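You operate a simulated robot arm through the tools that you are given. There is no shell and no other tool.

You run a simulated two-armed robot. Do the job below in one go: nothing can be reset, and whatever is moved stays where it is left.

Task
Take the dosing ball and leave it on the top of the drawer box. Take the lid off the white tub labelled "gall soap" on the folding table and lay it down there. Turn the portion dial to 15 ml. Take the brass cap on the folding table and put it away on the top of the small wall shelf. Put one of the white softener bottles from the upper board of the corner shelf on the top of the ironing board. Close the top drawer of the drawer box. Close the washer two drawer. Take the cartridge on the top of washer two and put it away on the top board of the small white shelf. The order is free. Set down upright: white softener bottle.
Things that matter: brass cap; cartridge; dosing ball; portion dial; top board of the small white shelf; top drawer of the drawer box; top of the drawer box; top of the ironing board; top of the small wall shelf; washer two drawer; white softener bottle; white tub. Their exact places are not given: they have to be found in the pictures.

Only the result counts: the job must be done as asked and must still hold three seconds after the hand-in. Knocking over, shifting, dropping, spilling or breaking anything else fails it. Lids that push on must go on centred and level and be pressed home; caps that screw on are set level and turned clockwise until they are tight.

Robot
Two 7-joint arms with two-finger parallel grippers on one trunk, on a base that moves. Base frame: it is fixed to the floor where the robot stands at the start and does not move with it; the origin is under the middle of the robot, x ahead of it, y to its left, z up. Lengths are in m, angles in degrees, forces in N, time in s.
The left shoulder is at the start at [0.124, 0.171, 1.162], the right one opposite. With the tool pointing down near the work surface each hand reaches from about 0.44 to 0.92 m from the robot's upright axis, wherever it stands, measured 20 degrees to its own side. Places, roughly: brass cap (4x4x2 cm) [-1.3, -0.8, 0.9]; cartridge (4x3x9 cm) [1.6, 1, 0.9]; dosing ball (7x7x6 cm) [-1.3, -3.3, 0.8]; portion dial [-1.2, -0.8, 1.1]; top board of the small white shelf [2.7, -1.2, 0.9]; top drawer of the drawer box [2.5, -0.8, 1]; top of the drawer box (31x25 cm) [2.64, -0.76, 1.06]; top of the ironing board [2.4, -2.2, 0.9]; top of the small wall shelf (21x40 cm) [-1.4, -0.14, 1.02]; washer two drawer [1.5, 0.5, 0.7]; white softener bottle [2.5, 0.25, 1.5]; white tub [-1.25, -1, 1]. Payload 4.4 kg a hand.
Tool frame (each hand has its own): the origin (TCP) lies between the finger pads and is the grasp point; the fingertips stand 0.023 m ahead of it; z points along the fingers, y is the line along which they close. Largest opening 0.094 m; finger width 0.038, thickness 0.01; the body of the gripper, 0.054 by 0.096 m, starts 0.039 m behind the TCP.
Orientation is that of the tool frame in the base frame, as a unit quaternion [x, y, z, w]. With the fingers straight down and closing along the base's y, the tool's x points along the base's -x, its y along +y and its z along -z.

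Tools
- The arms move only by the tool send_rows. It takes "left_increments", "right_increments" or both (then of equal length, played together; a hand with none holds still); each is a list of rows, each an object (a shift or turn left out is 0, a gripper value left out holds the last) with "delta_pos": the shift along the tool's x, y, z in units of 30 mm (1.0 is 30 mm), a list of three; "rot": the turn, a rotation vector about the tool's x, y, z in units of 6 degrees (1.0 is 6 degrees), a list of three; "grip": the finger opening in m, from 0 to 0.094. In form: [{"delta_pos": [dx, dy, dz], "rot": [ax, ay, az], "grip": grip}, ...]. A call has 1 to 20 rows; each row shifts and turns the commanded pose from where the row before left it, along the tool's axes as they then stand. A call with a number of a shift or a turn outside -1 to 1 is refused whole. Each row takes 0.2 s and may step no farther than 0.05 m and 8.6 degrees from the row before; otherwise, or with a gripper value out of range, the whole call is refused. Where a pose cannot be reached the arm comes as near as it can. A force on the tool above 40 N (or 10 N above the force at the start of the call, whichever is more), or a blocked arm, ends the call early, and 0.2 s more pass. Each finger travels about 0.072 m/s and halts on what it meets, pressing with about 37 N; the grip force reading is that of the motor and also rises with nothing between the fingers. The clock runs only during rows and for 0.2 s after the last one: add rows that do not move to give the fingers time. The reply holds the time, the measured pose of the TCP, the force on the tool along the base axes, the opening and the grip force, in the units named above and with some noise, with the torque about the TCP (base axes, N m) and any sound that the robot's microphone picked up.
- Cameras (640 x 400 px; columns grow to the right, rows downward): "scene" is now at [0.2397, 0.0085, 1.3036]; the picture's right is [0.10, -1.00, 0.00], its down [-0.55, -0.05, -0.83] and it looks along [0.83, 0.08, -0.56] (base axes); focal length 294 px, centre (320, 200). "left" rides on the left gripper at [0.086, -0.016, -0.075] in its tool frame; the picture's right is [0.18, 0.98, 0.00], its down [-0.58, 0.11, -0.81] and it looks along [-0.79, 0.15, 0.59] (tool axes); focal length 243 px, centre (320, 200). "right" rides on the right gripper at [0.086, 0.016, -0.074] in its tool frame; the picture's right is [-0.18, 0.98, 0.00], its down [-0.58, -0.11, -0.81] and it looks along [-0.79, -0.15, 0.59] (tool axes); focal length 243 px, centre (320, 200).
- snapshot(camera): a new picture of that camera. No time passes.
- move_column(by): moves the trunk up (or, below 0, down) by that many m; the arms and the scene camera ride with it, the base frame stays. It gives what a move gives, with no picture.
- steer(legs): drives the robot by 1 to 6 legs, each [ahead, left, turn to the left] in m, m and degrees, along the robot's own axes; the way and the turn of a leg run together, so that a leg with both is an arc; at most 1.5 m and 180 degrees a leg. The arms and the cameras ride along, it lands a little off, and it stops where it bumps. It gives what a move gives.
- head_to(pan, tilt): turns the head with the scene camera to pan (to the left, within 80 degrees either way) and tilt (down, from -29 to 69), counted from straight ahead of the robot (the tilt from the chest, where the trunk bows). It gives what a move gives.
- locate(camera, pixels): for up to 12 pixels [column, row] of the newest picture of that camera ("zoom" is the newest enlarged one), the place [x, y, z] in the base frame of the surface seen there, good to about 0.002 m. No time passes.
- close_up(camera, box): a new picture of the part [left, top, right, bottom] of that camera's present view, enlarged. No time passes.
- finish_job(): hands the job in; it is judged then, once.

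Unless the task says otherwise, let go and move clear before handing in.

The tools are called after "Call:" as a command line: name --argument value ..., lists and objects as JSON in quotes. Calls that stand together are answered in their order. send_rows: Moves the arms, as the interface text tells. Its arguments: {"type":"object","properties":{"left_increments":{"type":"array","items":{"type":"object","properties":{"delta_pos":{"type":"array","items":{"type":"number"}},"rot":{"type":"array","items":{"type":"number"}},"grip":{"type":"number"}}}},"right_increments":{"type":"array","items":{"type":"object","properties":{"delta_pos":{"type":"array","items":{"type":"number"}},"rot":{"type":"array","items":{"type":"number"}},"grip":{"type":"number"}}}}},"required":[]} The other tools are called the same way: move_column (by) moves the trunk up or down; steer (legs) drives the base; head_to (pan, tilt) turns the head that bears the scene camera; snapshot (camera) takes a picture; locate (camera, pixels) gives the place of the surface under pixels of a picture; close_up (camera, box) takes an enlarged picture of a part of a camera's view; finish_job () hands the job in.

At the start:

```text
clock: 0.0
left_eef_pos: [0.4732, 0.1913, 1.0663]
left_tool_rot: [0.0, 1.0, 0.0, 0.0]
left_force: [0.2, -0.4, 0.2]
left_torque: [-0.01, 0.01, 0.02]
left_grip_width: 0.0939
left_gripper_force: 0.1
right_eef_pos: [0.4965, -0.1869, 1.0685]
right_tool_rot: [0.0, 1.0, 0.0, 0.0]
right_force: [0.1, -0.1, -0.1]
right_torque: [-0.01, -0.01, 0.04]
right_grip_width: 0.0941
right_gripper_force: 0.0
trunk travel left (down, up): [-0.175, 0.213]
robot x, y, heading: [-0.0014, 0.0004, -0.1]
head pan, tilt (commanded): [5.6, 33.7]
```

scene: 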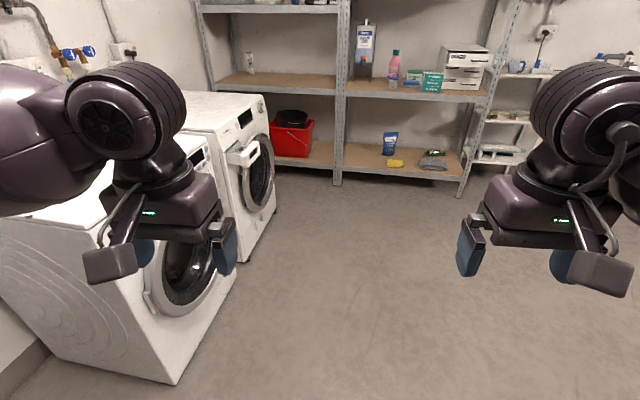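
right: 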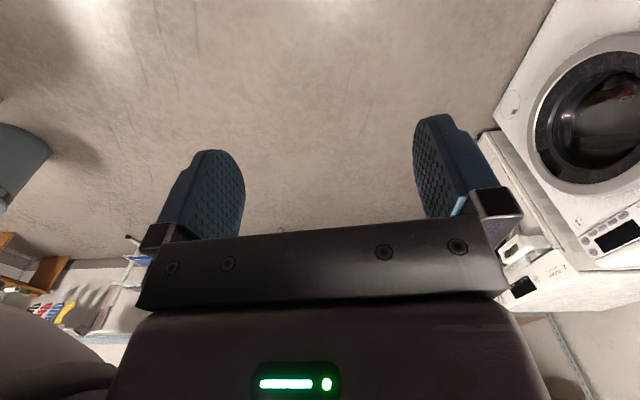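
left: 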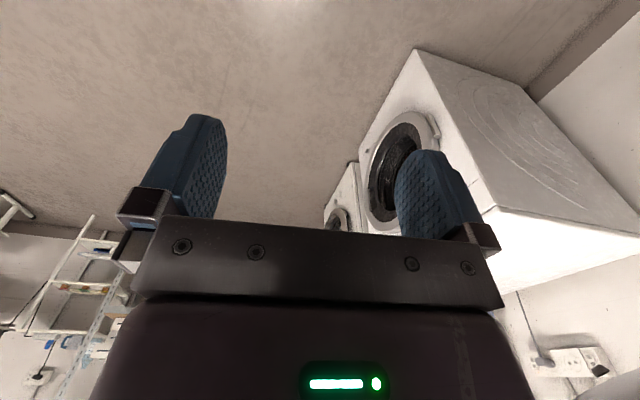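

The first scene picture shows the washers on the left (open drawer near px 240,155), the corner shelf ahead and the small white shelf at the right. I will look around with the head before moving.

Call:
head_to --pan 0 --tilt 10

Call:
snapshot --camera "scene"

Call:
head_to --pan -60 --tilt 15

Call:
snapshot --camera "scene"

Call:
head_to --pan 45 --tilt 20

Call:
snapshot --camera "scene"

```text
clock: 0.9
left_eef_pos: [0.4732, 0.1912, 1.0666]
left_tool_rot: [0.0, 1.0, -0.001, 0.0]
left_force: [-0.3, 0.2, 0.5]
left_torque: [-0.01, 0.0, -0.01]
left_grip_width: 0.0942
left_gripper_force: 0.1
right_eef_pos: [0.4965, -0.1862, 1.0693]
right_tool_rot: [0.001, 1.0, 0.0, 0.0]
right_force: [0.1, -0.5, 0.1]
right_torque: [-0.02, -0.01, 0.02]
right_grip_width: 0.0939
right_gripper_force: 0.0
trunk travel left (down, up): [-0.175, 0.213]
robot x, y, heading: [-0.0007, -0.0017, -0.1]
head pan, tilt (commanded): [0.0, 10.0]
```

```text
taken
```

scene: 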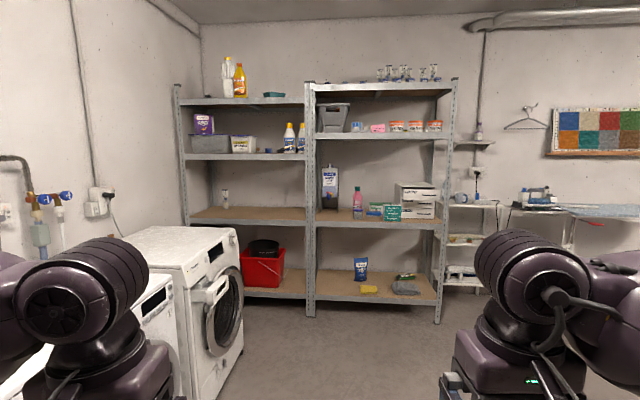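

```text
clock: 2.2
left_eef_pos: [0.4745, 0.1916, 1.066]
left_tool_rot: [0.0, 1.0, 0.0, 0.001]
left_force: [-0.9, -0.1, 0.2]
left_torque: [0.0, -0.02, 0.03]
left_grip_width: 0.094
left_gripper_force: 0.2
right_eef_pos: [0.4968, -0.1858, 1.0692]
right_tool_rot: [0.0, 1.0, 0.001, 0.001]
right_force: [0.6, -0.3, 1.0]
right_torque: [0.02, 0.01, 0.01]
right_grip_width: 0.0939
right_gripper_force: 0.0
trunk travel left (down, up): [-0.175, 0.213]
robot x, y, heading: [0.0013, 0.0011, 0.0]
head pan, tilt (commanded): [-60.0, 15.0]
```

```text
taken
```

scene: 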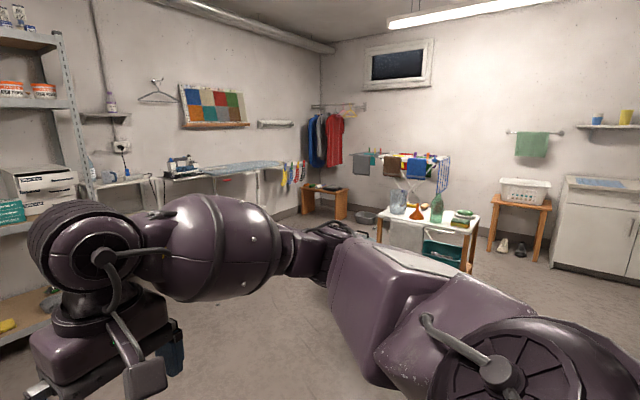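

```text
clock: 4.0
left_eef_pos: [0.473, 0.1915, 1.0666]
left_tool_rot: [0.0, 1.0, 0.0, 0.0]
left_force: [-0.2, 1.4, 0.1]
left_torque: [-0.01, -0.01, -0.01]
left_grip_width: 0.0941
left_gripper_force: 0.0
right_eef_pos: [0.4966, -0.1856, 1.0697]
right_tool_rot: [0.0, 1.0, 0.0, 0.0]
right_force: [0.4, -0.7, -0.5]
right_torque: [0.0, -0.01, 0.01]
right_grip_width: 0.094
right_gripper_force: 0.1
trunk travel left (down, up): [-0.175, 0.213]
robot x, y, heading: [-0.0008, 0.0023, 0.1]
head pan, tilt (commanded): [45.0, 20.0]
```

```text
taken
```

scene: 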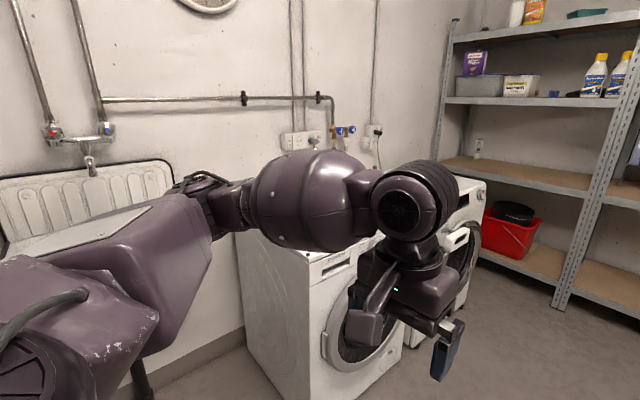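

The forward view shows the bottles at px (289,137),(301,137), the drawer box near (417,200) and the small white shelf near (465,215). I will take close-ups of these to learn details and places.

Call:
head_to --pan 0 --tilt 10

Call:
close_up --camera "scene" --box '[340, 140, 500, 240]'

Call:
locate --camera "zoom" --pixels '[[320, 200], [300, 190], [280, 240], [340, 180], [250, 180], [440, 270], [560, 270]]'

Call:
close_up --camera "scene" --box '[180, 90, 340, 190]'

Call:
close_up --camera "scene" --box '[120, 210, 280, 310]'

```text
clock: 5.1
left_eef_pos: [0.4741, 0.1914, 1.0662]
left_tool_rot: [0.001, 1.0, 0.0, 0.0]
left_force: [0.4, -0.7, 0.0]
left_torque: [0.01, 0.0, -0.01]
left_grip_width: 0.094
left_gripper_force: 0.0
right_eef_pos: [0.4963, -0.1859, 1.0688]
right_tool_rot: [0.0, 1.0, 0.0, 0.001]
right_force: [0.4, -0.2, -0.5]
right_torque: [0.03, -0.05, 0.02]
right_grip_width: 0.0942
right_gripper_force: 0.2
trunk travel left (down, up): [-0.175, 0.213]
robot x, y, heading: [0.0039, 0.0031, 0.0]
head pan, tilt (commanded): [0.0, 10.0]
```

```text
4.00 times, centred on (420, 190) of scene
```

zoom: 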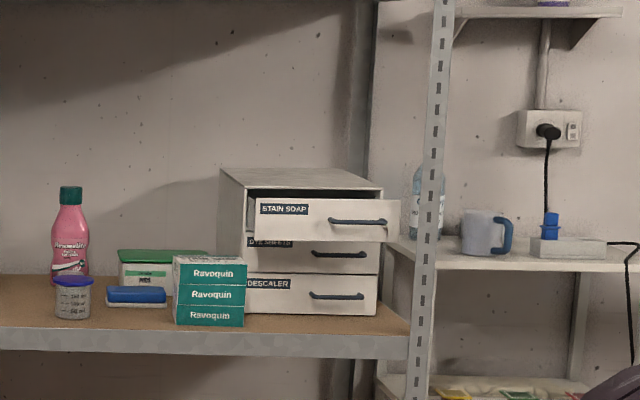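

```text
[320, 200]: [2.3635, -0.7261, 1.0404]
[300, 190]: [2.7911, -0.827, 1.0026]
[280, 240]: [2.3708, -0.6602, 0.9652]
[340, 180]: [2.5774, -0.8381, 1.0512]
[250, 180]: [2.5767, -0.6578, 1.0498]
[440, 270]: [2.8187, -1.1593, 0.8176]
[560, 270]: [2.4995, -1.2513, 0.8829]
```

```text
4.00 times, centred on (260, 140) of scene
```

zoom: 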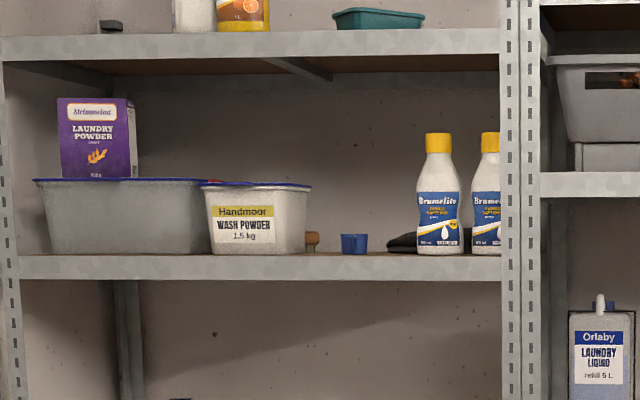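

```text
4.00 times, centred on (200, 260) of scene
```

zoom: 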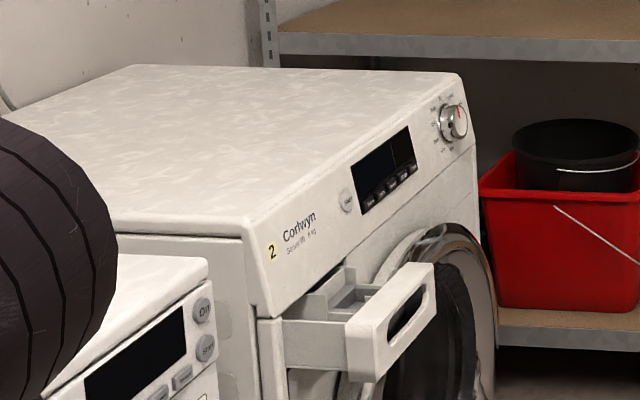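

The drawer of washer two is open (zoom px 390,320), and the softener bottles stand on the board at about z 1.4. I locate washer points now in this last zoom, then pick a driving route.

Call:
locate --camera "zoom" --pixels '[[250, 225], [460, 75], [140, 66], [110, 222], [375, 330], [430, 270], [440, 320], [280, 340], [320, 310], [490, 230], [200, 262]]'

Call:
head_to --pan -30 --tilt 25

Call:
snapshot --camera "scene"

Call:
head_to --pan 78 --tilt 25

Call:
snapshot --camera "scene"

Call:
head_to --pan -80 --tilt 25

Call:
snapshot --camera "scene"

```text
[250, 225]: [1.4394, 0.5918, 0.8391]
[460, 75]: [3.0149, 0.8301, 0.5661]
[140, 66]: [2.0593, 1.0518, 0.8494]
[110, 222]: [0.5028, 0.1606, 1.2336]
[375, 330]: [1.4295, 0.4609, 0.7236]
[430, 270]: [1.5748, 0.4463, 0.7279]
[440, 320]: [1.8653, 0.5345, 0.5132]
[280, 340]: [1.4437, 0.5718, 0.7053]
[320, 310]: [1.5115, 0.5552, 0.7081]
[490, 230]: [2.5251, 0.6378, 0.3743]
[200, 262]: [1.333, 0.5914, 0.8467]
```

```text
clock: 6.1
left_eef_pos: [0.4734, 0.1918, 1.066]
left_tool_rot: [0.0, 1.0, 0.0, 0.001]
left_force: [0.0, 0.3, -0.2]
left_torque: [-0.03, -0.03, -0.01]
left_grip_width: 0.094
left_gripper_force: 0.0
right_eef_pos: [0.4951, -0.1854, 1.0682]
right_tool_rot: [0.0, 1.0, -0.001, 0.0]
right_force: [0.8, 0.4, -0.3]
right_torque: [0.03, 0.01, 0.01]
right_grip_width: 0.0938
right_gripper_force: 0.1
trunk travel left (down, up): [-0.175, 0.213]
robot x, y, heading: [-0.0008, -0.0015, -0.0]
head pan, tilt (commanded): [-30.0, 25.0]
```

```text
taken
```

scene: 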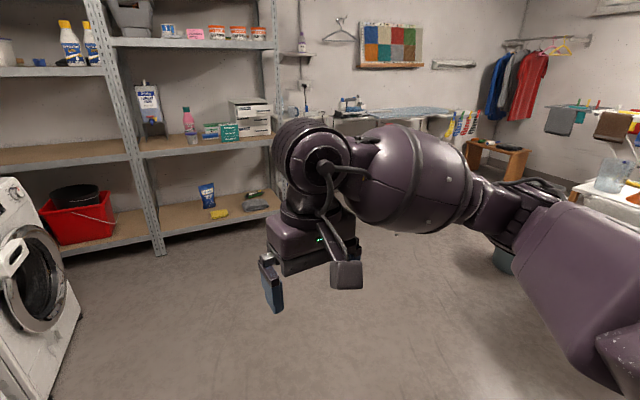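

```text
clock: 7.9
left_eef_pos: [0.4735, 0.1913, 1.0676]
left_tool_rot: [0.0, 1.0, 0.0, 0.0]
left_force: [1.4, -0.4, 0.6]
left_torque: [0.02, -0.04, 0.01]
left_grip_width: 0.0941
left_gripper_force: 0.1
right_eef_pos: [0.4973, -0.1862, 1.0687]
right_tool_rot: [0.0, 1.0, 0.0, 0.0]
right_force: [0.1, -0.1, 1.0]
right_torque: [-0.04, -0.01, 0.0]
right_grip_width: 0.0939
right_gripper_force: 0.1
trunk travel left (down, up): [-0.175, 0.213]
robot x, y, heading: [-0.0014, 0.0008, 0.1]
head pan, tilt (commanded): [78.0, 25.0]
```

```text
taken
```

scene: 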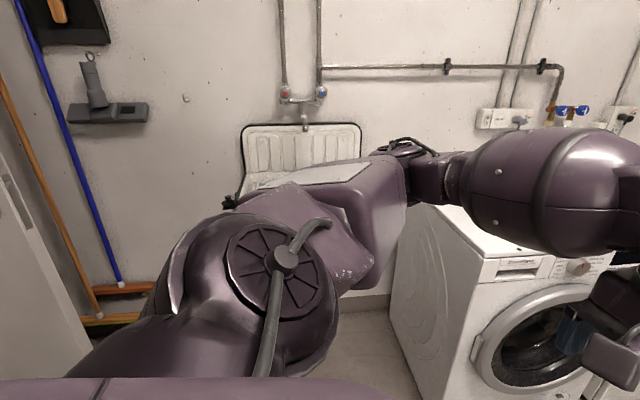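

```text
clock: 10.4
left_eef_pos: [0.473, 0.1915, 1.0671]
left_tool_rot: [0.001, 1.0, 0.0, 0.0]
left_force: [-1.5, 1.3, 0.2]
left_torque: [0.02, 0.02, -0.01]
left_grip_width: 0.0939
left_gripper_force: 0.1
right_eef_pos: [0.4959, -0.1865, 1.0695]
right_tool_rot: [0.001, 1.0, 0.0, 0.0]
right_force: [-0.2, 0.4, -0.2]
right_torque: [0.0, 0.0, -0.04]
right_grip_width: 0.0941
right_gripper_force: 0.1
trunk travel left (down, up): [-0.175, 0.213]
robot x, y, heading: [0.0023, -0.0033, -0.2]
head pan, tilt (commanded): [-80.0, 25.0]
```

```text
taken
```

scene: 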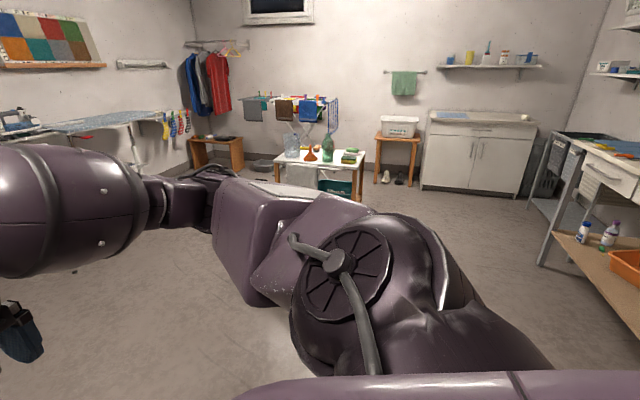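

The room is open; washer two's front is at y≈0.58, its drawer front at y≈0.455, z≈0.72. I drive to stand in front of washer two facing it (+y).

Call:
steer --legs '[[0.8, -0.35, 0], [0, 0, 90], [0, -0.75, 0]]'

Call:
head_to --pan 0 --tilt 30

Call:
snapshot --camera "scene"

```text
clock: 25.3
left_eef_pos: [1.3457, 0.118, 1.0671]
left_tool_rot: [-0.703, 0.711, 0.0, 0.001]
left_force: [0.4, 0.4, 0.0]
left_torque: [0.01, -0.01, 0.01]
left_grip_width: 0.0939
left_gripper_force: 0.1
right_eef_pos: [1.7249, 0.1368, 1.0692]
right_tool_rot: [-0.704, 0.71, 0.0, 0.0]
right_force: [-0.8, 0.5, 0.3]
right_torque: [0.03, -0.01, 0.0]
right_grip_width: 0.094
right_gripper_force: 0.1
trunk travel left (down, up): [-0.175, 0.213]
robot x, y, heading: [1.532, -0.3573, 89.3]
head pan, tilt (commanded): [-80.0, 25.0]
```

```text
clock: 26.8
left_eef_pos: [1.3465, 0.1183, 1.0662]
left_tool_rot: [-0.703, 0.711, -0.001, 0.0]
left_force: [0.6, 0.3, 0.4]
left_torque: [0.02, -0.01, 0.0]
left_grip_width: 0.0937
left_gripper_force: 0.1
right_eef_pos: [1.7245, 0.1373, 1.0688]
right_tool_rot: [-0.704, 0.711, 0.0, 0.0]
right_force: [0.2, 0.5, 0.5]
right_torque: [0.0, 0.01, 0.02]
right_grip_width: 0.0941
right_gripper_force: 0.1
trunk travel left (down, up): [-0.175, 0.213]
robot x, y, heading: [1.5312, -0.3598, 89.4]
head pan, tilt (commanded): [0.0, 30.0]
```

```text
taken
```

scene: 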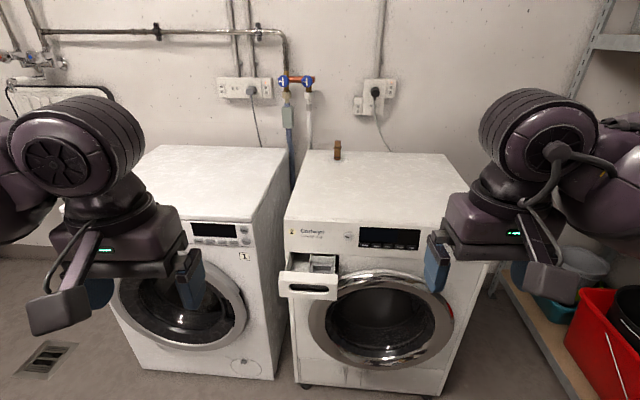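

Call:
close_up --camera "scene" --box '[260, 130, 420, 230]'

Call:
locate --camera "zoom" --pixels '[[308, 60], [308, 90], [308, 112], [312, 120], [300, 88]]'

Call:
close_up --camera "scene" --box '[260, 220, 420, 320]'

Call:
locate --camera "zoom" --pixels '[[120, 260], [200, 270], [280, 280], [120, 300], [280, 310], [200, 210], [100, 180], [300, 180], [200, 288], [110, 170]]'

```text
4.00 times, centred on (340, 180) of scene
```

zoom: 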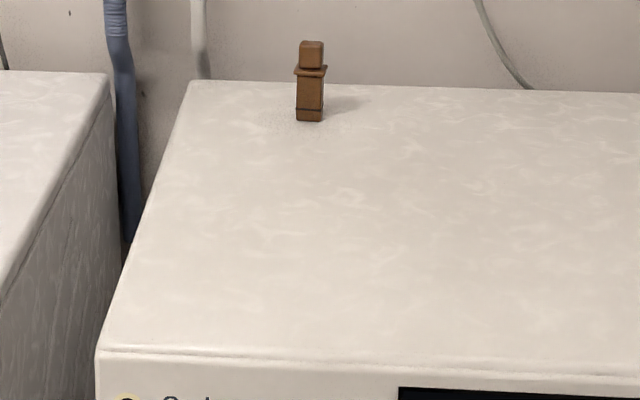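

```text
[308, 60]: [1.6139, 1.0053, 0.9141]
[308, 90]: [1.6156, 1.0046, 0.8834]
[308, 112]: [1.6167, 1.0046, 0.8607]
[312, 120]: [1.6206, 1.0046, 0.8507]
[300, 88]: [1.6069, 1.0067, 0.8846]
```

```text
4.00 times, centred on (340, 270) of scene
```

zoom: 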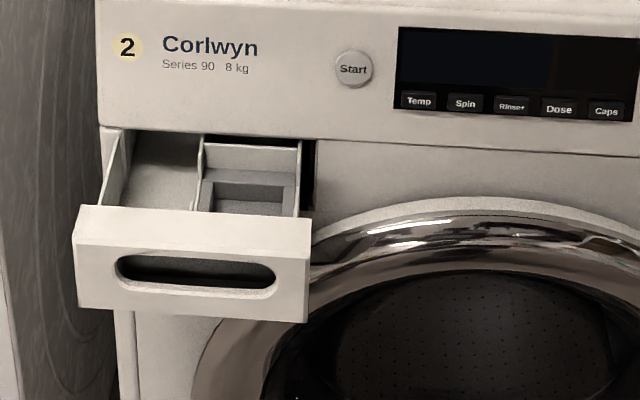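

```text
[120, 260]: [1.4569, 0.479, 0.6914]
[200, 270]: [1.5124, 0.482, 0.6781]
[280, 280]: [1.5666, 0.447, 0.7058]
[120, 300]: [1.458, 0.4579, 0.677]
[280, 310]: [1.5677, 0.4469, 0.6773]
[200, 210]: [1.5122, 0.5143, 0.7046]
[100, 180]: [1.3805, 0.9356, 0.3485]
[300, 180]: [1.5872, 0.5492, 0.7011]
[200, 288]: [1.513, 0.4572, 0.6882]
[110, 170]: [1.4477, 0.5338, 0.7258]
```

The drawer front panel spans x≈1.43–1.585, z≈0.665–0.76, with a slot in the middle (zoom rows 255–298), and the cartridge stands upright at (1.615, 1.005). I bring the left hand ahead with closed fingers and tip it forward to push the panel above its slot.

Call:
send_rows --left_increments '[{"delta_pos": [-1, -0.89, 0], "grip": 0.0}, {"delta_pos": [-1, -0.89, 0]}, {"delta_pos": [-1, -0.89, 0]}, {"delta_pos": [-1, -0.89, 0]}, {"delta_pos": [-1, -0.89, 0]}, {"delta_pos": [-1, -0.89, 0]}, {"rot": [0, -1, 0]}, {"rot": [0, -1, 0]}, {"rot": [0, -1, 0]}, {"rot": [0, -1, 0]}, {"rot": [0, -1, 0]}, {"rot": [0, -1, 0]}, {"rot": [0, -1, 0]}, {"rot": [0, -1, 0]}, {"rot": [0, -1, 0]}, {"rot": [0, -1, 0]}, {"rot": [0, -1, 0]}, {"rot": [0, -1, 0]}, {"rot": [0, -1, 0]}, {"rot": [0, -1, 0]}]'

Call:
snapshot --camera "scene"

```text
clock: 31.0
left_eef_pos: [1.5083, 0.2964, 1.0666]
left_tool_rot: [-0.522, 0.527, 0.472, 0.476]
left_force: [-0.7, 0.1, 1.2]
left_torque: [0.03, -0.02, 0.02]
left_grip_width: 0.0001
left_gripper_force: 36.9
right_eef_pos: [1.7233, 0.1359, 1.0681]
right_tool_rot: [-0.704, 0.711, 0.0, 0.001]
right_force: [0.0, -0.1, -0.2]
right_torque: [0.02, 0.01, 0.01]
right_grip_width: 0.0939
right_gripper_force: 0.0
trunk travel left (down, up): [-0.175, 0.213]
robot x, y, heading: [1.5306, -0.3594, 89.4]
head pan, tilt (commanded): [0.0, 30.0]
```

```text
taken
```

scene: 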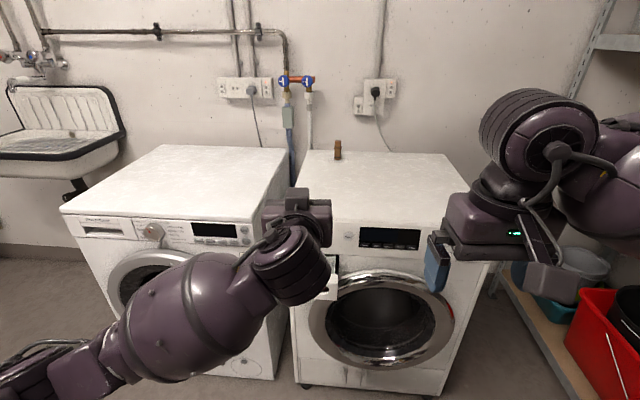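

The left hand now points almost level at (1.508,0.296,1.067). I finish the turn and lower it to z≈0.742 in front of the drawer.

Call:
send_rows --left_increments '[{"rot": [0, -1, 0]}, {"delta_pos": [0.984, 0, 0]}, {"delta_pos": [0.984, 0, 0]}, {"delta_pos": [0.984, 0, 0]}, {"delta_pos": [0.984, 0, 0]}, {"delta_pos": [0.984, 0, 0]}, {"delta_pos": [0.984, 0, 0]}, {"delta_pos": [0.984, 0, 0]}, {"delta_pos": [0.984, 0, 0]}, {"delta_pos": [0.984, 0, 0]}, {"delta_pos": [0.984, 0, 0]}, {"delta_pos": [0.984, 0, 0]}, {}]'

Call:
snapshot --camera "left"

Call:
snapshot --camera "scene"

```text
clock: 33.8
left_eef_pos: [1.5084, 0.2964, 0.7451]
left_tool_rot: [-0.497, 0.503, 0.497, 0.503]
left_force: [-0.5, 0.3, 1.3]
left_torque: [0.0, 0.04, 0.02]
left_grip_width: 0.0003
left_gripper_force: 37.2
right_eef_pos: [1.7235, 0.1361, 1.0689]
right_tool_rot: [-0.703, 0.711, 0.0, 0.0]
right_force: [-0.1, 0.4, -0.1]
right_torque: [0.04, -0.03, -0.03]
right_grip_width: 0.094
right_gripper_force: 0.1
trunk travel left (down, up): [-0.175, 0.213]
robot x, y, heading: [1.5316, -0.3574, 89.7]
head pan, tilt (commanded): [0.0, 30.0]
```

```text
taken
```

left: 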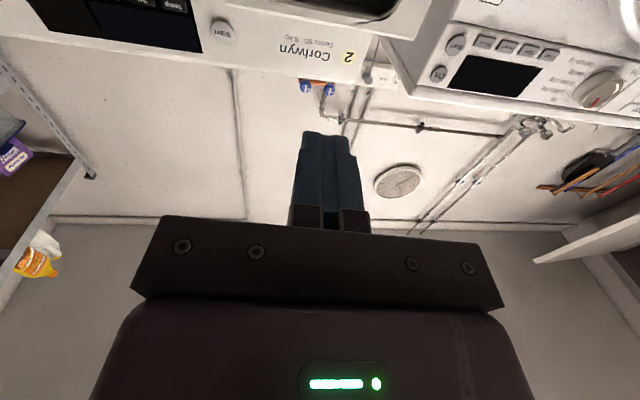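

```text
taken
```

scene: 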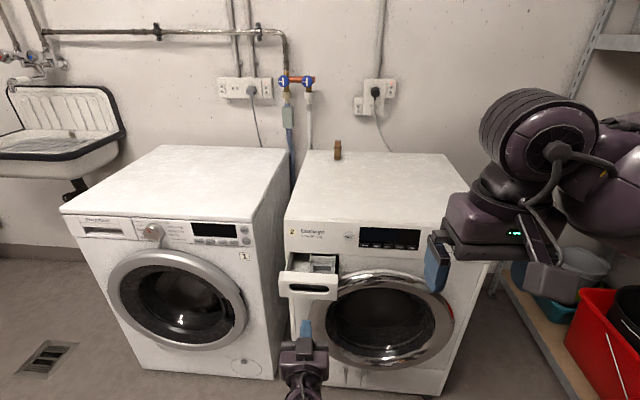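

The hand stands level in front of the drawer (px 310,330). I check the panel's top edge height once before pushing.

Call:
close_up --camera "scene" --box '[270, 245, 350, 295]'

Call:
locate --camera "zoom" --pixels '[[320, 215], [320, 240], [320, 260], [320, 300], [320, 320], [320, 340], [320, 370], [320, 385], [200, 225], [450, 240]]'

```text
8.00 times, centred on (310, 270) of scene
```

zoom: 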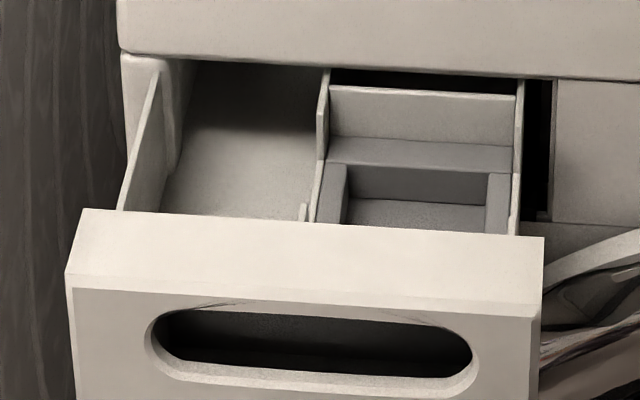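

```text
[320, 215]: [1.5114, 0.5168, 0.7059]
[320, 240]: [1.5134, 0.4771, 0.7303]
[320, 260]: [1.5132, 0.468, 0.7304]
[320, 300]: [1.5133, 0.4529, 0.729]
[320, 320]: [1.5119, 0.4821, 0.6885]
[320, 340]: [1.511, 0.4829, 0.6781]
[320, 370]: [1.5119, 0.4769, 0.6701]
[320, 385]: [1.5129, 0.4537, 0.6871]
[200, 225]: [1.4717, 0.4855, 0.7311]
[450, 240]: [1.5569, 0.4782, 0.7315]
```

The panel's top is at z≈0.730, front face y≈0.447, and the slot takes z≈0.69–0.72, so I open the fingers wide to press on both ends of the panel below the slot, lower to z≈0.684 and push gently.

Call:
send_rows --left_increments '[{"delta_pos": [0.68, 0, 0], "grip": 0.094}, {"delta_pos": [0.68, -0.07, 0]}, {"delta_pos": [0.68, 0, 0]}, {}, {"delta_pos": [0, 0, 1]}, {"delta_pos": [0, 0, 1]}, {"delta_pos": [0, 0, 1]}, {"delta_pos": [0, 0, 0.7]}, {"delta_pos": [0, 0, 0.5]}, {"delta_pos": [0, 0, 0.5]}, {"delta_pos": [0, 0, 0.5]}, {"delta_pos": [0, 0, 0.5]}, {"delta_pos": [0, 0, 0.5]}, {"delta_pos": [0, 0, 0.5]}, {"delta_pos": [0, 0, 0.5]}]'

Call:
snapshot --camera "scene"

```text
clock: 37.0
left_eef_pos: [1.4977, 0.4696, 0.7086]
left_tool_rot: [-0.497, 0.502, 0.497, 0.503]
left_force: [-0.1, 0.3, -0.3]
left_torque: [-0.03, 0.01, 0.03]
left_grip_width: 0.0942
left_gripper_force: 0.1
left hand out of reach, approached as far as the arm can: row 11, 12, 13, 14, 15
right_eef_pos: [1.7251, 0.1376, 1.0692]
right_tool_rot: [-0.703, 0.711, 0.0, 0.0]
right_force: [-0.7, -0.7, -0.7]
right_torque: [-0.01, 0.01, 0.0]
right_grip_width: 0.094
right_gripper_force: 0.0
trunk travel left (down, up): [-0.175, 0.213]
robot x, y, heading: [1.5343, -0.3554, 89.4]
head pan, tilt (commanded): [0.0, 30.0]
```

```text
taken
```

scene: 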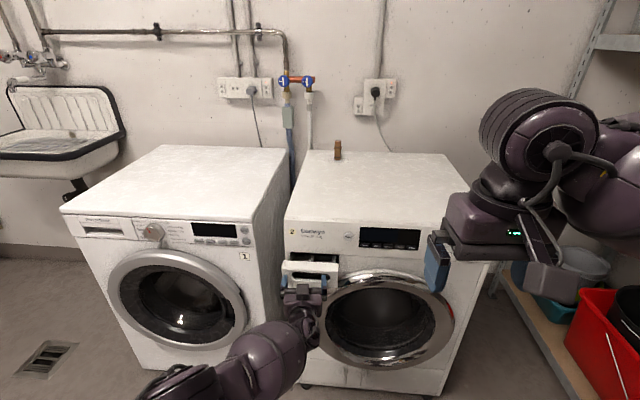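

The arm ran out of reach at y≈0.47 with the drawer partly pushed. I pull the hand back, drive the base closer and push again.

Call:
send_rows --left_increments '[{"delta_pos": [0, 0, -1]}, {"delta_pos": [0, 0, -1]}, {"delta_pos": [0, 0, -1]}, {"delta_pos": [0, 0, -1]}, {"delta_pos": [0, 0, -1]}, {"delta_pos": [0, 0, -1]}, {}]'

Call:
steer --legs '[[0.2, 0, 0]]'

Call:
snapshot --camera "scene"

```text
clock: 38.6
left_eef_pos: [1.4977, 0.2885, 0.7067]
left_tool_rot: [-0.498, 0.502, 0.499, 0.502]
left_force: [-0.3, 0.4, -0.7]
left_torque: [0.01, 0.0, 0.0]
left_grip_width: 0.094
left_gripper_force: 0.2
right_eef_pos: [1.7239, 0.1366, 1.0686]
right_tool_rot: [-0.704, 0.711, 0.0, 0.0]
right_force: [-0.3, 0.5, -0.1]
right_torque: [0.02, -0.01, 0.01]
right_grip_width: 0.094
right_gripper_force: 0.1
trunk travel left (down, up): [-0.175, 0.213]
robot x, y, heading: [1.5333, -0.3562, 89.3]
head pan, tilt (commanded): [0.0, 30.0]
```

```text
clock: 40.2
left_eef_pos: [1.5021, 0.4874, 0.7075]
left_tool_rot: [-0.497, 0.504, 0.496, 0.503]
left_force: [-0.8, -0.6, -0.2]
left_torque: [0.02, -0.01, 0.01]
left_grip_width: 0.0943
left_gripper_force: 0.1
right_eef_pos: [1.7285, 0.3342, 1.0677]
right_tool_rot: [-0.702, 0.712, 0.0, 0.001]
right_force: [-0.2, 0.1, 0.0]
right_torque: [0.02, -0.04, 0.0]
right_grip_width: 0.0941
right_gripper_force: 0.1
trunk travel left (down, up): [-0.175, 0.213]
robot x, y, heading: [1.5351, -0.1611, 89.1]
head pan, tilt (commanded): [0.0, 30.0]
```

```text
taken
```

scene: 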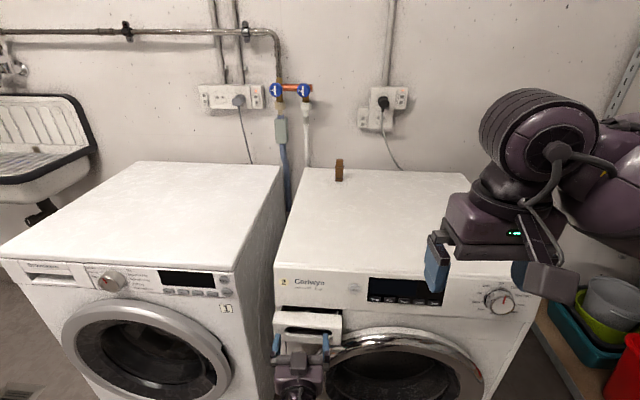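

The hand followed to y≈0.487 at the partly closed drawer (px 305,330). I back off slightly, centre it on the panel and push on.

Call:
send_rows --left_increments '[{"delta_pos": [0, 0, -0.8]}, {"delta_pos": [0.6, -0.3, 0]}, {}, {"delta_pos": [0, 0, 0.5]}, {"delta_pos": [0, 0, 0.5]}, {"delta_pos": [0, 0, 0.4]}, {"delta_pos": [0, 0, 0.4]}, {"delta_pos": [0, 0, 0.4]}, {"delta_pos": [0, 0, 0.3]}, {"delta_pos": [0, 0, 0.3]}, {"delta_pos": [0, 0, 0.3]}, {"delta_pos": [0, 0, 0.3]}, {"delta_pos": [0, 0, 0.3]}, {"delta_pos": [0, 0, 0.3]}, {"delta_pos": [0, 0, 0.3]}]'

Call:
snapshot --camera "scene"

```text
clock: 42.1
left_eef_pos: [1.5134, 0.5256, 0.6894]
left_tool_rot: [-0.496, 0.505, 0.494, 0.506]
left_force: [-6.8, -21.1, 9.2]
left_torque: [0.2, -0.55, -0.99]
left_grip_width: 0.0903
left_gripper_force: 0.0
right_eef_pos: [1.7265, 0.3303, 1.0706]
right_tool_rot: [-0.703, 0.712, 0.0, 0.001]
right_force: [-0.7, -0.1, 0.7]
right_torque: [-0.01, -0.02, 0.02]
right_grip_width: 0.0941
right_gripper_force: 0.1
trunk travel left (down, up): [-0.175, 0.213]
robot x, y, heading: [1.5339, -0.1556, 89.3]
head pan, tilt (commanded): [0.0, 30.0]
stopped in row 9 (left hand): the force on the tool passed its limit at 47 N (the readings are from after the stop); the commanded pose is now the measured one
```

```text
taken
```

scene: 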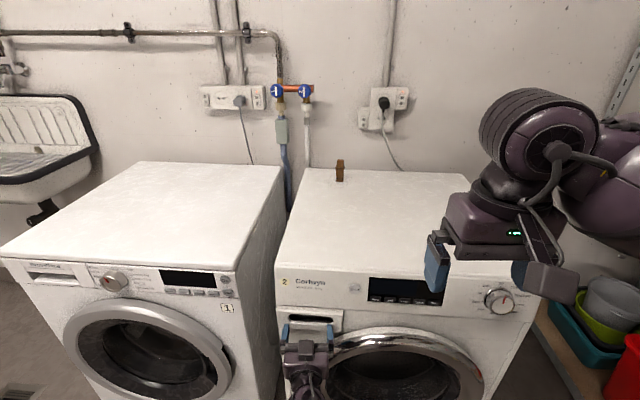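

The push stopped at 47 N with tips at y≈0.549. I back off and check whether the drawer is flush.

Call:
send_rows --left_increments '[{"delta_pos": [0, 0, -0.8]}, {"delta_pos": [0, 0, -1]}, {"delta_pos": [0, 0, -1]}, {"delta_pos": [0, 0, -1]}, {"delta_pos": [0.8, 0, -1]}, {"delta_pos": [1, 0, -0.5]}, {"delta_pos": [1, 0, 0]}]'

Call:
close_up --camera "scene" --box '[250, 270, 410, 370]'

Call:
locate --camera "zoom" --pixels '[[120, 160], [240, 165], [360, 170], [130, 225], [345, 230], [400, 150], [240, 220], [60, 150], [380, 280]]'

```text
clock: 43.7
left_eef_pos: [1.5147, 0.3667, 0.6159]
left_tool_rot: [-0.495, 0.498, 0.497, 0.511]
left_force: [-0.6, 0.7, -0.7]
left_torque: [0.03, 0.0, 0.0]
left_grip_width: 0.0938
left_gripper_force: 0.1
right_eef_pos: [1.7273, 0.3241, 1.0783]
right_tool_rot: [-0.702, 0.712, 0.007, 0.007]
right_force: [0.0, 0.5, -1.2]
right_torque: [-0.03, -0.01, -0.02]
right_grip_width: 0.0941
right_gripper_force: 0.0
trunk travel left (down, up): [-0.175, 0.213]
robot x, y, heading: [1.5338, -0.1597, 89.6]
head pan, tilt (commanded): [0.0, 30.0]
```

```text
4.00 times, centred on (330, 320) of scene
```

zoom: 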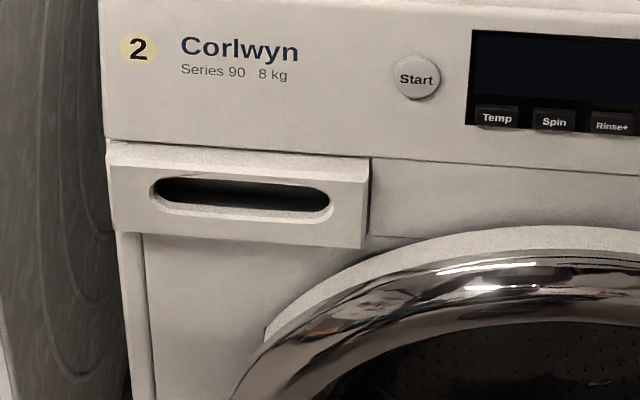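

```text
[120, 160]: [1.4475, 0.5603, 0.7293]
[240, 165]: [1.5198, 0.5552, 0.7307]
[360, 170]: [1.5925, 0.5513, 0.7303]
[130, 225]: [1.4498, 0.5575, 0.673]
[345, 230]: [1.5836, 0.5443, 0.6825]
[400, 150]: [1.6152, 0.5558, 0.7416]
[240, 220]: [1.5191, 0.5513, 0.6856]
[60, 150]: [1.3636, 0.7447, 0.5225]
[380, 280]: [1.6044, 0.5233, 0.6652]
```

The drawer front now lies at y≈0.55; I check the panel's depth against the washer body next to it.

Call:
locate --camera "zoom" --pixels '[[240, 148], [240, 155], [240, 172], [400, 200], [400, 180], [180, 280], [240, 135], [130, 130], [400, 130], [130, 300], [375, 200], [330, 150]]'

Call:
close_up --camera "scene" --box '[270, 295, 350, 345]'

```text
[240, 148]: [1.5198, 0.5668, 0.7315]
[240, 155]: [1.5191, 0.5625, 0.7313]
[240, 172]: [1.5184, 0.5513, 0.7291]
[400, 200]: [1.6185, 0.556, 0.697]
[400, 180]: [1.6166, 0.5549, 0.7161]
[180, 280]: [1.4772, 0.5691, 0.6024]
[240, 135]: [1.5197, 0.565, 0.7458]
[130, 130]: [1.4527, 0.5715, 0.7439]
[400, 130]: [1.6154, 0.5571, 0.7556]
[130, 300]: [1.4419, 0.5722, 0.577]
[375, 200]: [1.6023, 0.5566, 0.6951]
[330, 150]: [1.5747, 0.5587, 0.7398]
```

```text
8.00 times, centred on (310, 320) of scene
```

zoom: 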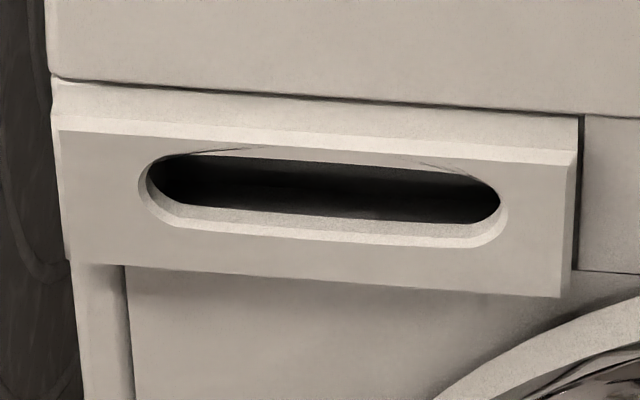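

The panel stands only ~14 mm proud of the body, evenly over its width. To make sure it is at its end stop I push once more with closed fingers at its middle.

Call:
send_rows --left_increments '[{"delta_pos": [-0.9, 0, 0.3], "grip": 0.0}, {"delta_pos": [-0.9, 0, 0.5]}, {"delta_pos": [-0.97, 0, 0.5]}, {"delta_pos": [0, 0, 0.5]}, {"delta_pos": [0, 0, 0.8]}, {"delta_pos": [0, 0, 0.8]}, {"delta_pos": [0, 0, 0.8]}, {"delta_pos": [0, 0, 0.4]}, {"delta_pos": [0, 0, 0.3]}, {"delta_pos": [0, 0, 0.2]}, {"delta_pos": [0, 0, 0.2]}, {"delta_pos": [0, 0, 0.2]}, {"delta_pos": [0, 0, 0.2]}, {"delta_pos": [0, 0, 0.2]}, {"delta_pos": [0, 0, 0.2]}, {"delta_pos": [0, 0, 0.2]}, {"delta_pos": [0, 0, 0.2]}]'

Call:
close_up --camera "scene" --box '[250, 270, 410, 370]'

```text
clock: 46.4
left_eef_pos: [1.5151, 0.5291, 0.6847]
left_tool_rot: [-0.497, 0.505, 0.495, 0.504]
left_force: [-5.2, -21.2, 9.9]
left_torque: [0.29, -0.14, -0.1]
left_grip_width: 0.0
left_gripper_force: 36.9
right_eef_pos: [1.7279, 0.3293, 1.0703]
right_tool_rot: [-0.703, 0.711, 0.0, 0.002]
right_force: [-0.1, -0.1, 0.4]
right_torque: [0.04, 0.0, -0.02]
right_grip_width: 0.094
right_gripper_force: 0.1
trunk travel left (down, up): [-0.175, 0.213]
robot x, y, heading: [1.5359, -0.1623, 89.5]
head pan, tilt (commanded): [0.0, 30.0]
stopped in row 13 (left hand): the force on the tool passed its limit at 52 N (the readings are from after the stop); the commanded pose is now the measured one
```

```text
4.00 times, centred on (330, 320) of scene
```

zoom: 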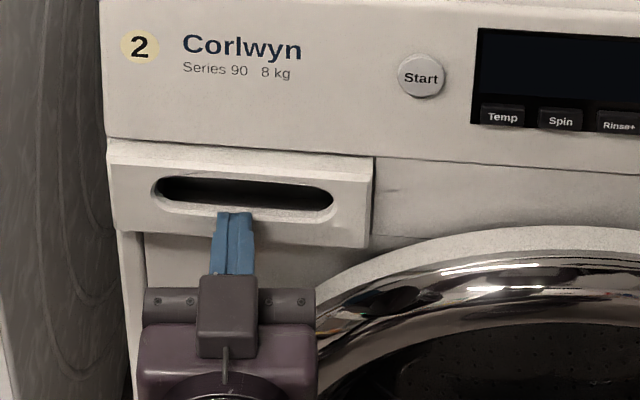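

The tips pressed at y≈0.552 with 52 N and nothing moved: the drawer is closed. I back the left hand off, raise it and look down to see the robot's own base.

Call:
send_rows --left_increments '[{"delta_pos": [0, 0, -0.8]}, {"delta_pos": [0, 0, -0.9]}, {"delta_pos": [0, 0, -0.9]}, {"delta_pos": [0, 0, -0.9]}, {"delta_pos": [-1, 0, -0.2]}, {"delta_pos": [-1, 0, 0]}, {"delta_pos": [-1, 0, 0]}, {"delta_pos": [-1, 0, 0]}, {"delta_pos": [-1, 0, 0]}, {"delta_pos": [-1, 0, 0]}, {"delta_pos": [-1, 0, 0]}, {"delta_pos": [-1, 0, 0]}, {"delta_pos": [-1, 0, 0]}, {"delta_pos": [-1, 0, 0]}, {"delta_pos": [-1, 0, 0]}, {"delta_pos": [-1, 0, 0]}, {"delta_pos": [-0.8, 0, 0]}, {}]'

Call:
send_rows --left_increments '[{"rot": [0, 1, 0]}, {"rot": [0, 1, 0]}, {"rot": [0, 1, 0]}, {"rot": [0, 1, 0]}, {"rot": [0, 1, 0]}, {"rot": [0, 1, 0]}, {"rot": [0, 1, 0]}, {"rot": [0, 1, 0]}, {"rot": [0, 1, 0]}, {"rot": [0, 1, 0]}, {"rot": [0, 1, 0]}, {"rot": [0, 1, 0]}, {"rot": [0, 1, 0]}, {"rot": [0, 1, 0]}, {"rot": [0, 1, 0], "grip": 0.094}, {"delta_pos": [0, 1, 0]}, {"delta_pos": [0, 1, 0]}, {"delta_pos": [0, 1, 0]}, {"delta_pos": [0, 1, 0]}, {}]'

Call:
head_to --pan 0 --tilt 69

Call:
snapshot --camera "scene"

```text
clock: 49.6
left_eef_pos: [1.4824, 0.4243, 0.9731]
left_tool_rot: [-0.456, 0.546, 0.533, 0.458]
left_force: [-0.1, -0.3, -0.3]
left_torque: [-0.01, -0.01, -0.01]
left_grip_width: 0.0002
left_gripper_force: 36.9
right_eef_pos: [1.7275, 0.3332, 1.068]
right_tool_rot: [-0.703, 0.711, 0.0, -0.001]
right_force: [-0.3, -0.1, -1.0]
right_torque: [-0.05, -0.03, -0.02]
right_grip_width: 0.0939
right_gripper_force: 0.2
trunk travel left (down, up): [-0.175, 0.213]
robot x, y, heading: [1.5332, -0.1615, 89.2]
head pan, tilt (commanded): [0.0, 30.0]
stopped in row 16 (left hand): the arm was blocked; the commanded pose is now the measured one
```

```text
clock: 50.5
left_eef_pos: [1.4411, 0.4232, 0.9406]
left_tool_rot: [-0.507, 0.642, 0.492, 0.297]
left_force: [-0.7, -1.0, 0.6]
left_torque: [0.0, -0.05, -0.06]
left_grip_width: 0.0
left_gripper_force: 36.8
right_eef_pos: [1.728, 0.3329, 1.0687]
right_tool_rot: [-0.703, 0.711, 0.0, 0.001]
right_force: [0.4, 0.2, -0.5]
right_torque: [0.02, -0.03, 0.02]
right_grip_width: 0.0942
right_gripper_force: 0.0
trunk travel left (down, up): [-0.175, 0.213]
robot x, y, heading: [1.5358, -0.1616, 89.4]
head pan, tilt (commanded): [0.0, 30.0]
stopped in row 4 (left hand): the arm was blocked; the commanded pose is now the measured one
```

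```text
clock: 51.6
left_eef_pos: [1.4427, 0.4243, 0.9418]
left_tool_rot: [-0.507, 0.642, 0.491, 0.299]
left_force: [-0.2, -0.9, -0.5]
left_torque: [0.01, -0.03, -0.04]
left_grip_width: 0.0
left_gripper_force: 36.3
right_eef_pos: [1.7277, 0.3322, 1.0686]
right_tool_rot: [-0.702, 0.712, 0.0, 0.0]
right_force: [0.8, 0.3, 0.2]
right_torque: [0.02, -0.04, -0.02]
right_grip_width: 0.0938
right_gripper_force: 0.0
trunk travel left (down, up): [-0.175, 0.213]
robot x, y, heading: [1.534, -0.1597, 89.3]
head pan, tilt (commanded): [0.0, 68.8]
```

```text
taken
```

scene: 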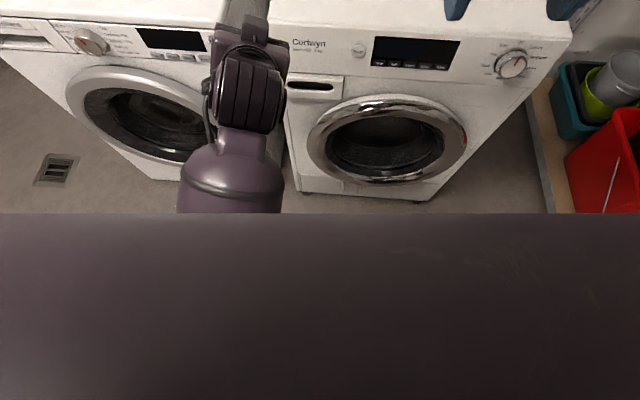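

The left arm got blocked while raising close to the body; I look at its posture before going on.

Call:
head_to --pan 10 --tilt 45

Call:
snapshot --camera "scene"

Call:
snapshot --camera "left"

Call:
snapshot --camera "right"

```text
clock: 52.5
left_eef_pos: [1.4437, 0.4223, 0.9408]
left_tool_rot: [-0.507, 0.642, 0.492, 0.297]
left_force: [-0.6, -0.3, 0.1]
left_torque: [-0.03, 0.0, 0.0]
left_grip_width: 0.0
left_gripper_force: 36.9
right_eef_pos: [1.7286, 0.3335, 1.0687]
right_tool_rot: [-0.703, 0.712, 0.0, 0.001]
right_force: [0.6, -0.1, -0.3]
right_torque: [-0.03, -0.01, -0.01]
right_grip_width: 0.0939
right_gripper_force: 0.1
trunk travel left (down, up): [-0.175, 0.213]
robot x, y, heading: [1.533, -0.1612, 89.1]
head pan, tilt (commanded): [10.0, 45.0]
```

```text
taken
```

scene: 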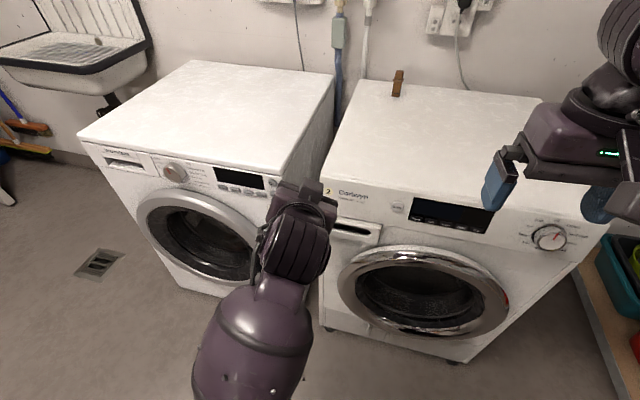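

```text
taken
```

left: 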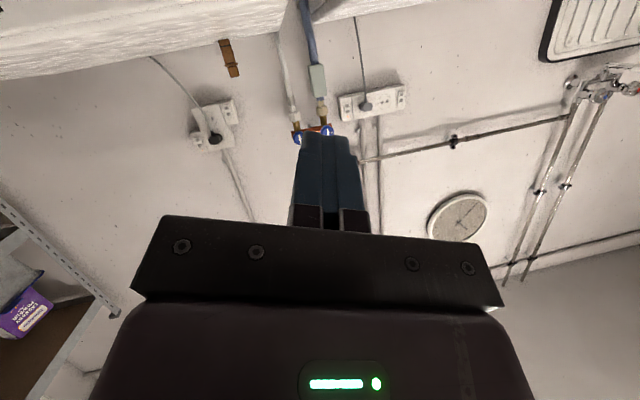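

```text
taken
```

right: 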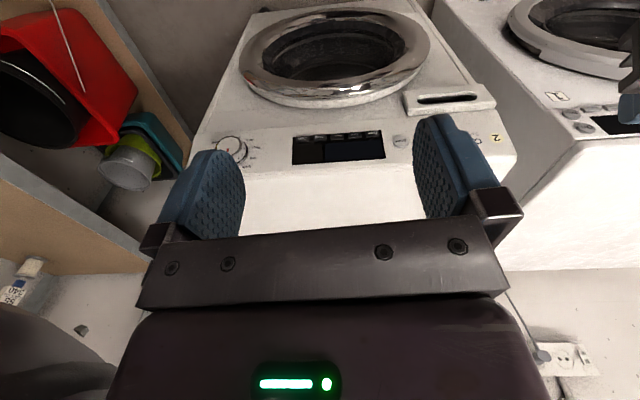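

The elbow seems folded to its limit with the hand held level so close in. I back the base off 0.2 m, stretch the hand ahead and then turn it straight down again.

Call:
steer --legs '[[-0.2, 0, 0]]'

Call:
send_rows --left_increments '[{"delta_pos": [-0.36, 0, 0.93]}, {"delta_pos": [-0.36, 0, 0.93]}, {"delta_pos": [-0.36, 0, 0.93]}, {"delta_pos": [-0.36, 0, 0.93]}, {"rot": [0.234, 0.948, -0.163]}, {"rot": [0.234, 0.948, -0.163]}, {"rot": [0.234, 0.948, -0.163]}, {"rot": [0.234, 0.948, -0.163]}, {"rot": [0.234, 0.948, -0.163]}, {"rot": [0.234, 0.948, -0.163]}, {"rot": [0.234, 0.948, -0.163]}, {"rot": [0.234, 0.948, -0.163]}, {"rot": [0.234, 0.948, -0.163]}, {"rot": [0.234, 0.948, -0.163]}, {"rot": [0.234, 0.948, -0.163]}, {"rot": [0.234, 0.948, -0.163]}]'

```text
clock: 54.1
left_eef_pos: [1.4403, 0.221, 0.9419]
left_tool_rot: [-0.506, 0.642, 0.492, 0.299]
left_force: [0.6, 0.5, 0.0]
left_torque: [0.03, 0.01, 0.05]
left_grip_width: 0.0
left_gripper_force: 36.9
right_eef_pos: [1.7257, 0.1288, 1.0686]
right_tool_rot: [-0.703, 0.712, -0.001, 0.0]
right_force: [0.5, -0.6, 0.6]
right_torque: [0.02, 0.0, 0.01]
right_grip_width: 0.094
right_gripper_force: 0.0
trunk travel left (down, up): [-0.175, 0.213]
robot x, y, heading: [1.535, -0.362, 89.2]
head pan, tilt (commanded): [10.0, 45.0]
```

```text
clock: 57.2
left_eef_pos: [1.457, 0.351, 0.9847]
left_tool_rot: [-0.627, 0.749, 0.215, 0.004]
left_force: [-0.2, 0.2, -0.1]
left_torque: [-0.03, -0.03, -0.03]
left_grip_width: 0.0
left_gripper_force: 37.1
right_eef_pos: [1.7255, 0.1291, 1.0693]
right_tool_rot: [-0.702, 0.713, 0.0, 0.002]
right_force: [-0.3, 0.1, 0.0]
right_torque: [0.04, -0.01, 0.0]
right_grip_width: 0.0942
right_gripper_force: 0.1
trunk travel left (down, up): [-0.175, 0.213]
robot x, y, heading: [1.5341, -0.3603, 89.1]
head pan, tilt (commanded): [10.0, 45.0]
stopped in row 15 (left hand): the arm was blocked; the commanded pose is now the measured one
```

The hand is nearly down now but blocked again about 25° short. I look at the arm's posture.

Call:
head_to --pan 40 --tilt 55

Call:
snapshot --camera "scene"

Call:
head_to --pan 10 --tilt 30

Call:
snapshot --camera "scene"

```text
clock: 58.2
left_eef_pos: [1.4563, 0.3515, 0.9827]
left_tool_rot: [-0.627, 0.749, 0.214, 0.004]
left_force: [0.2, 0.7, 0.0]
left_torque: [0.0, -0.04, 0.02]
left_grip_width: 0.0
left_gripper_force: 36.7
right_eef_pos: [1.7261, 0.1306, 1.0694]
right_tool_rot: [-0.702, 0.712, -0.001, 0.0]
right_force: [0.9, 0.5, -1.1]
right_torque: [0.0, -0.02, -0.01]
right_grip_width: 0.0941
right_gripper_force: 0.1
trunk travel left (down, up): [-0.175, 0.213]
robot x, y, heading: [1.5335, -0.3682, 89.1]
head pan, tilt (commanded): [40.0, 55.0]
```

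```text
taken
```

scene: 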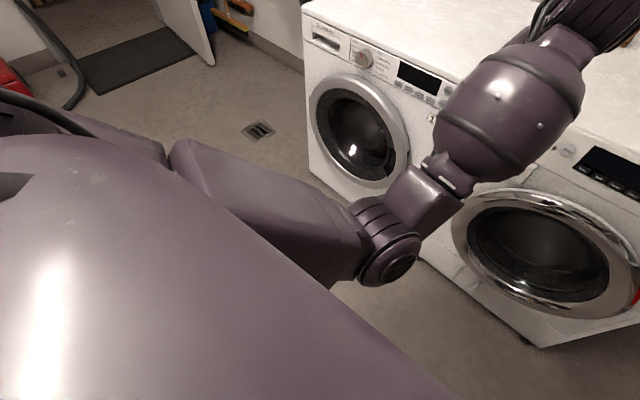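

```text
clock: 59.1
left_eef_pos: [1.457, 0.3522, 0.9828]
left_tool_rot: [-0.627, 0.749, 0.213, 0.004]
left_force: [0.3, -0.4, -0.8]
left_torque: [-0.02, 0.01, 0.0]
left_grip_width: 0.0
left_gripper_force: 36.6
right_eef_pos: [1.7249, 0.1307, 1.0687]
right_tool_rot: [-0.702, 0.712, 0.0, -0.001]
right_force: [0.5, 0.1, -0.6]
right_torque: [0.0, 0.02, -0.02]
right_grip_width: 0.0938
right_gripper_force: 0.1
trunk travel left (down, up): [-0.175, 0.213]
robot x, y, heading: [1.5321, -0.3624, 89.2]
head pan, tilt (commanded): [10.0, 30.0]
```

```text
taken
```

scene: 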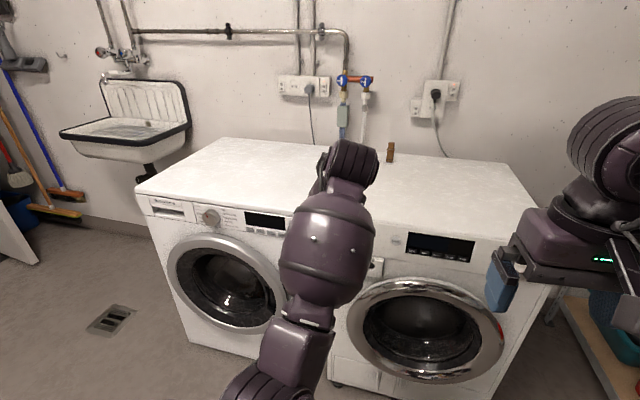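

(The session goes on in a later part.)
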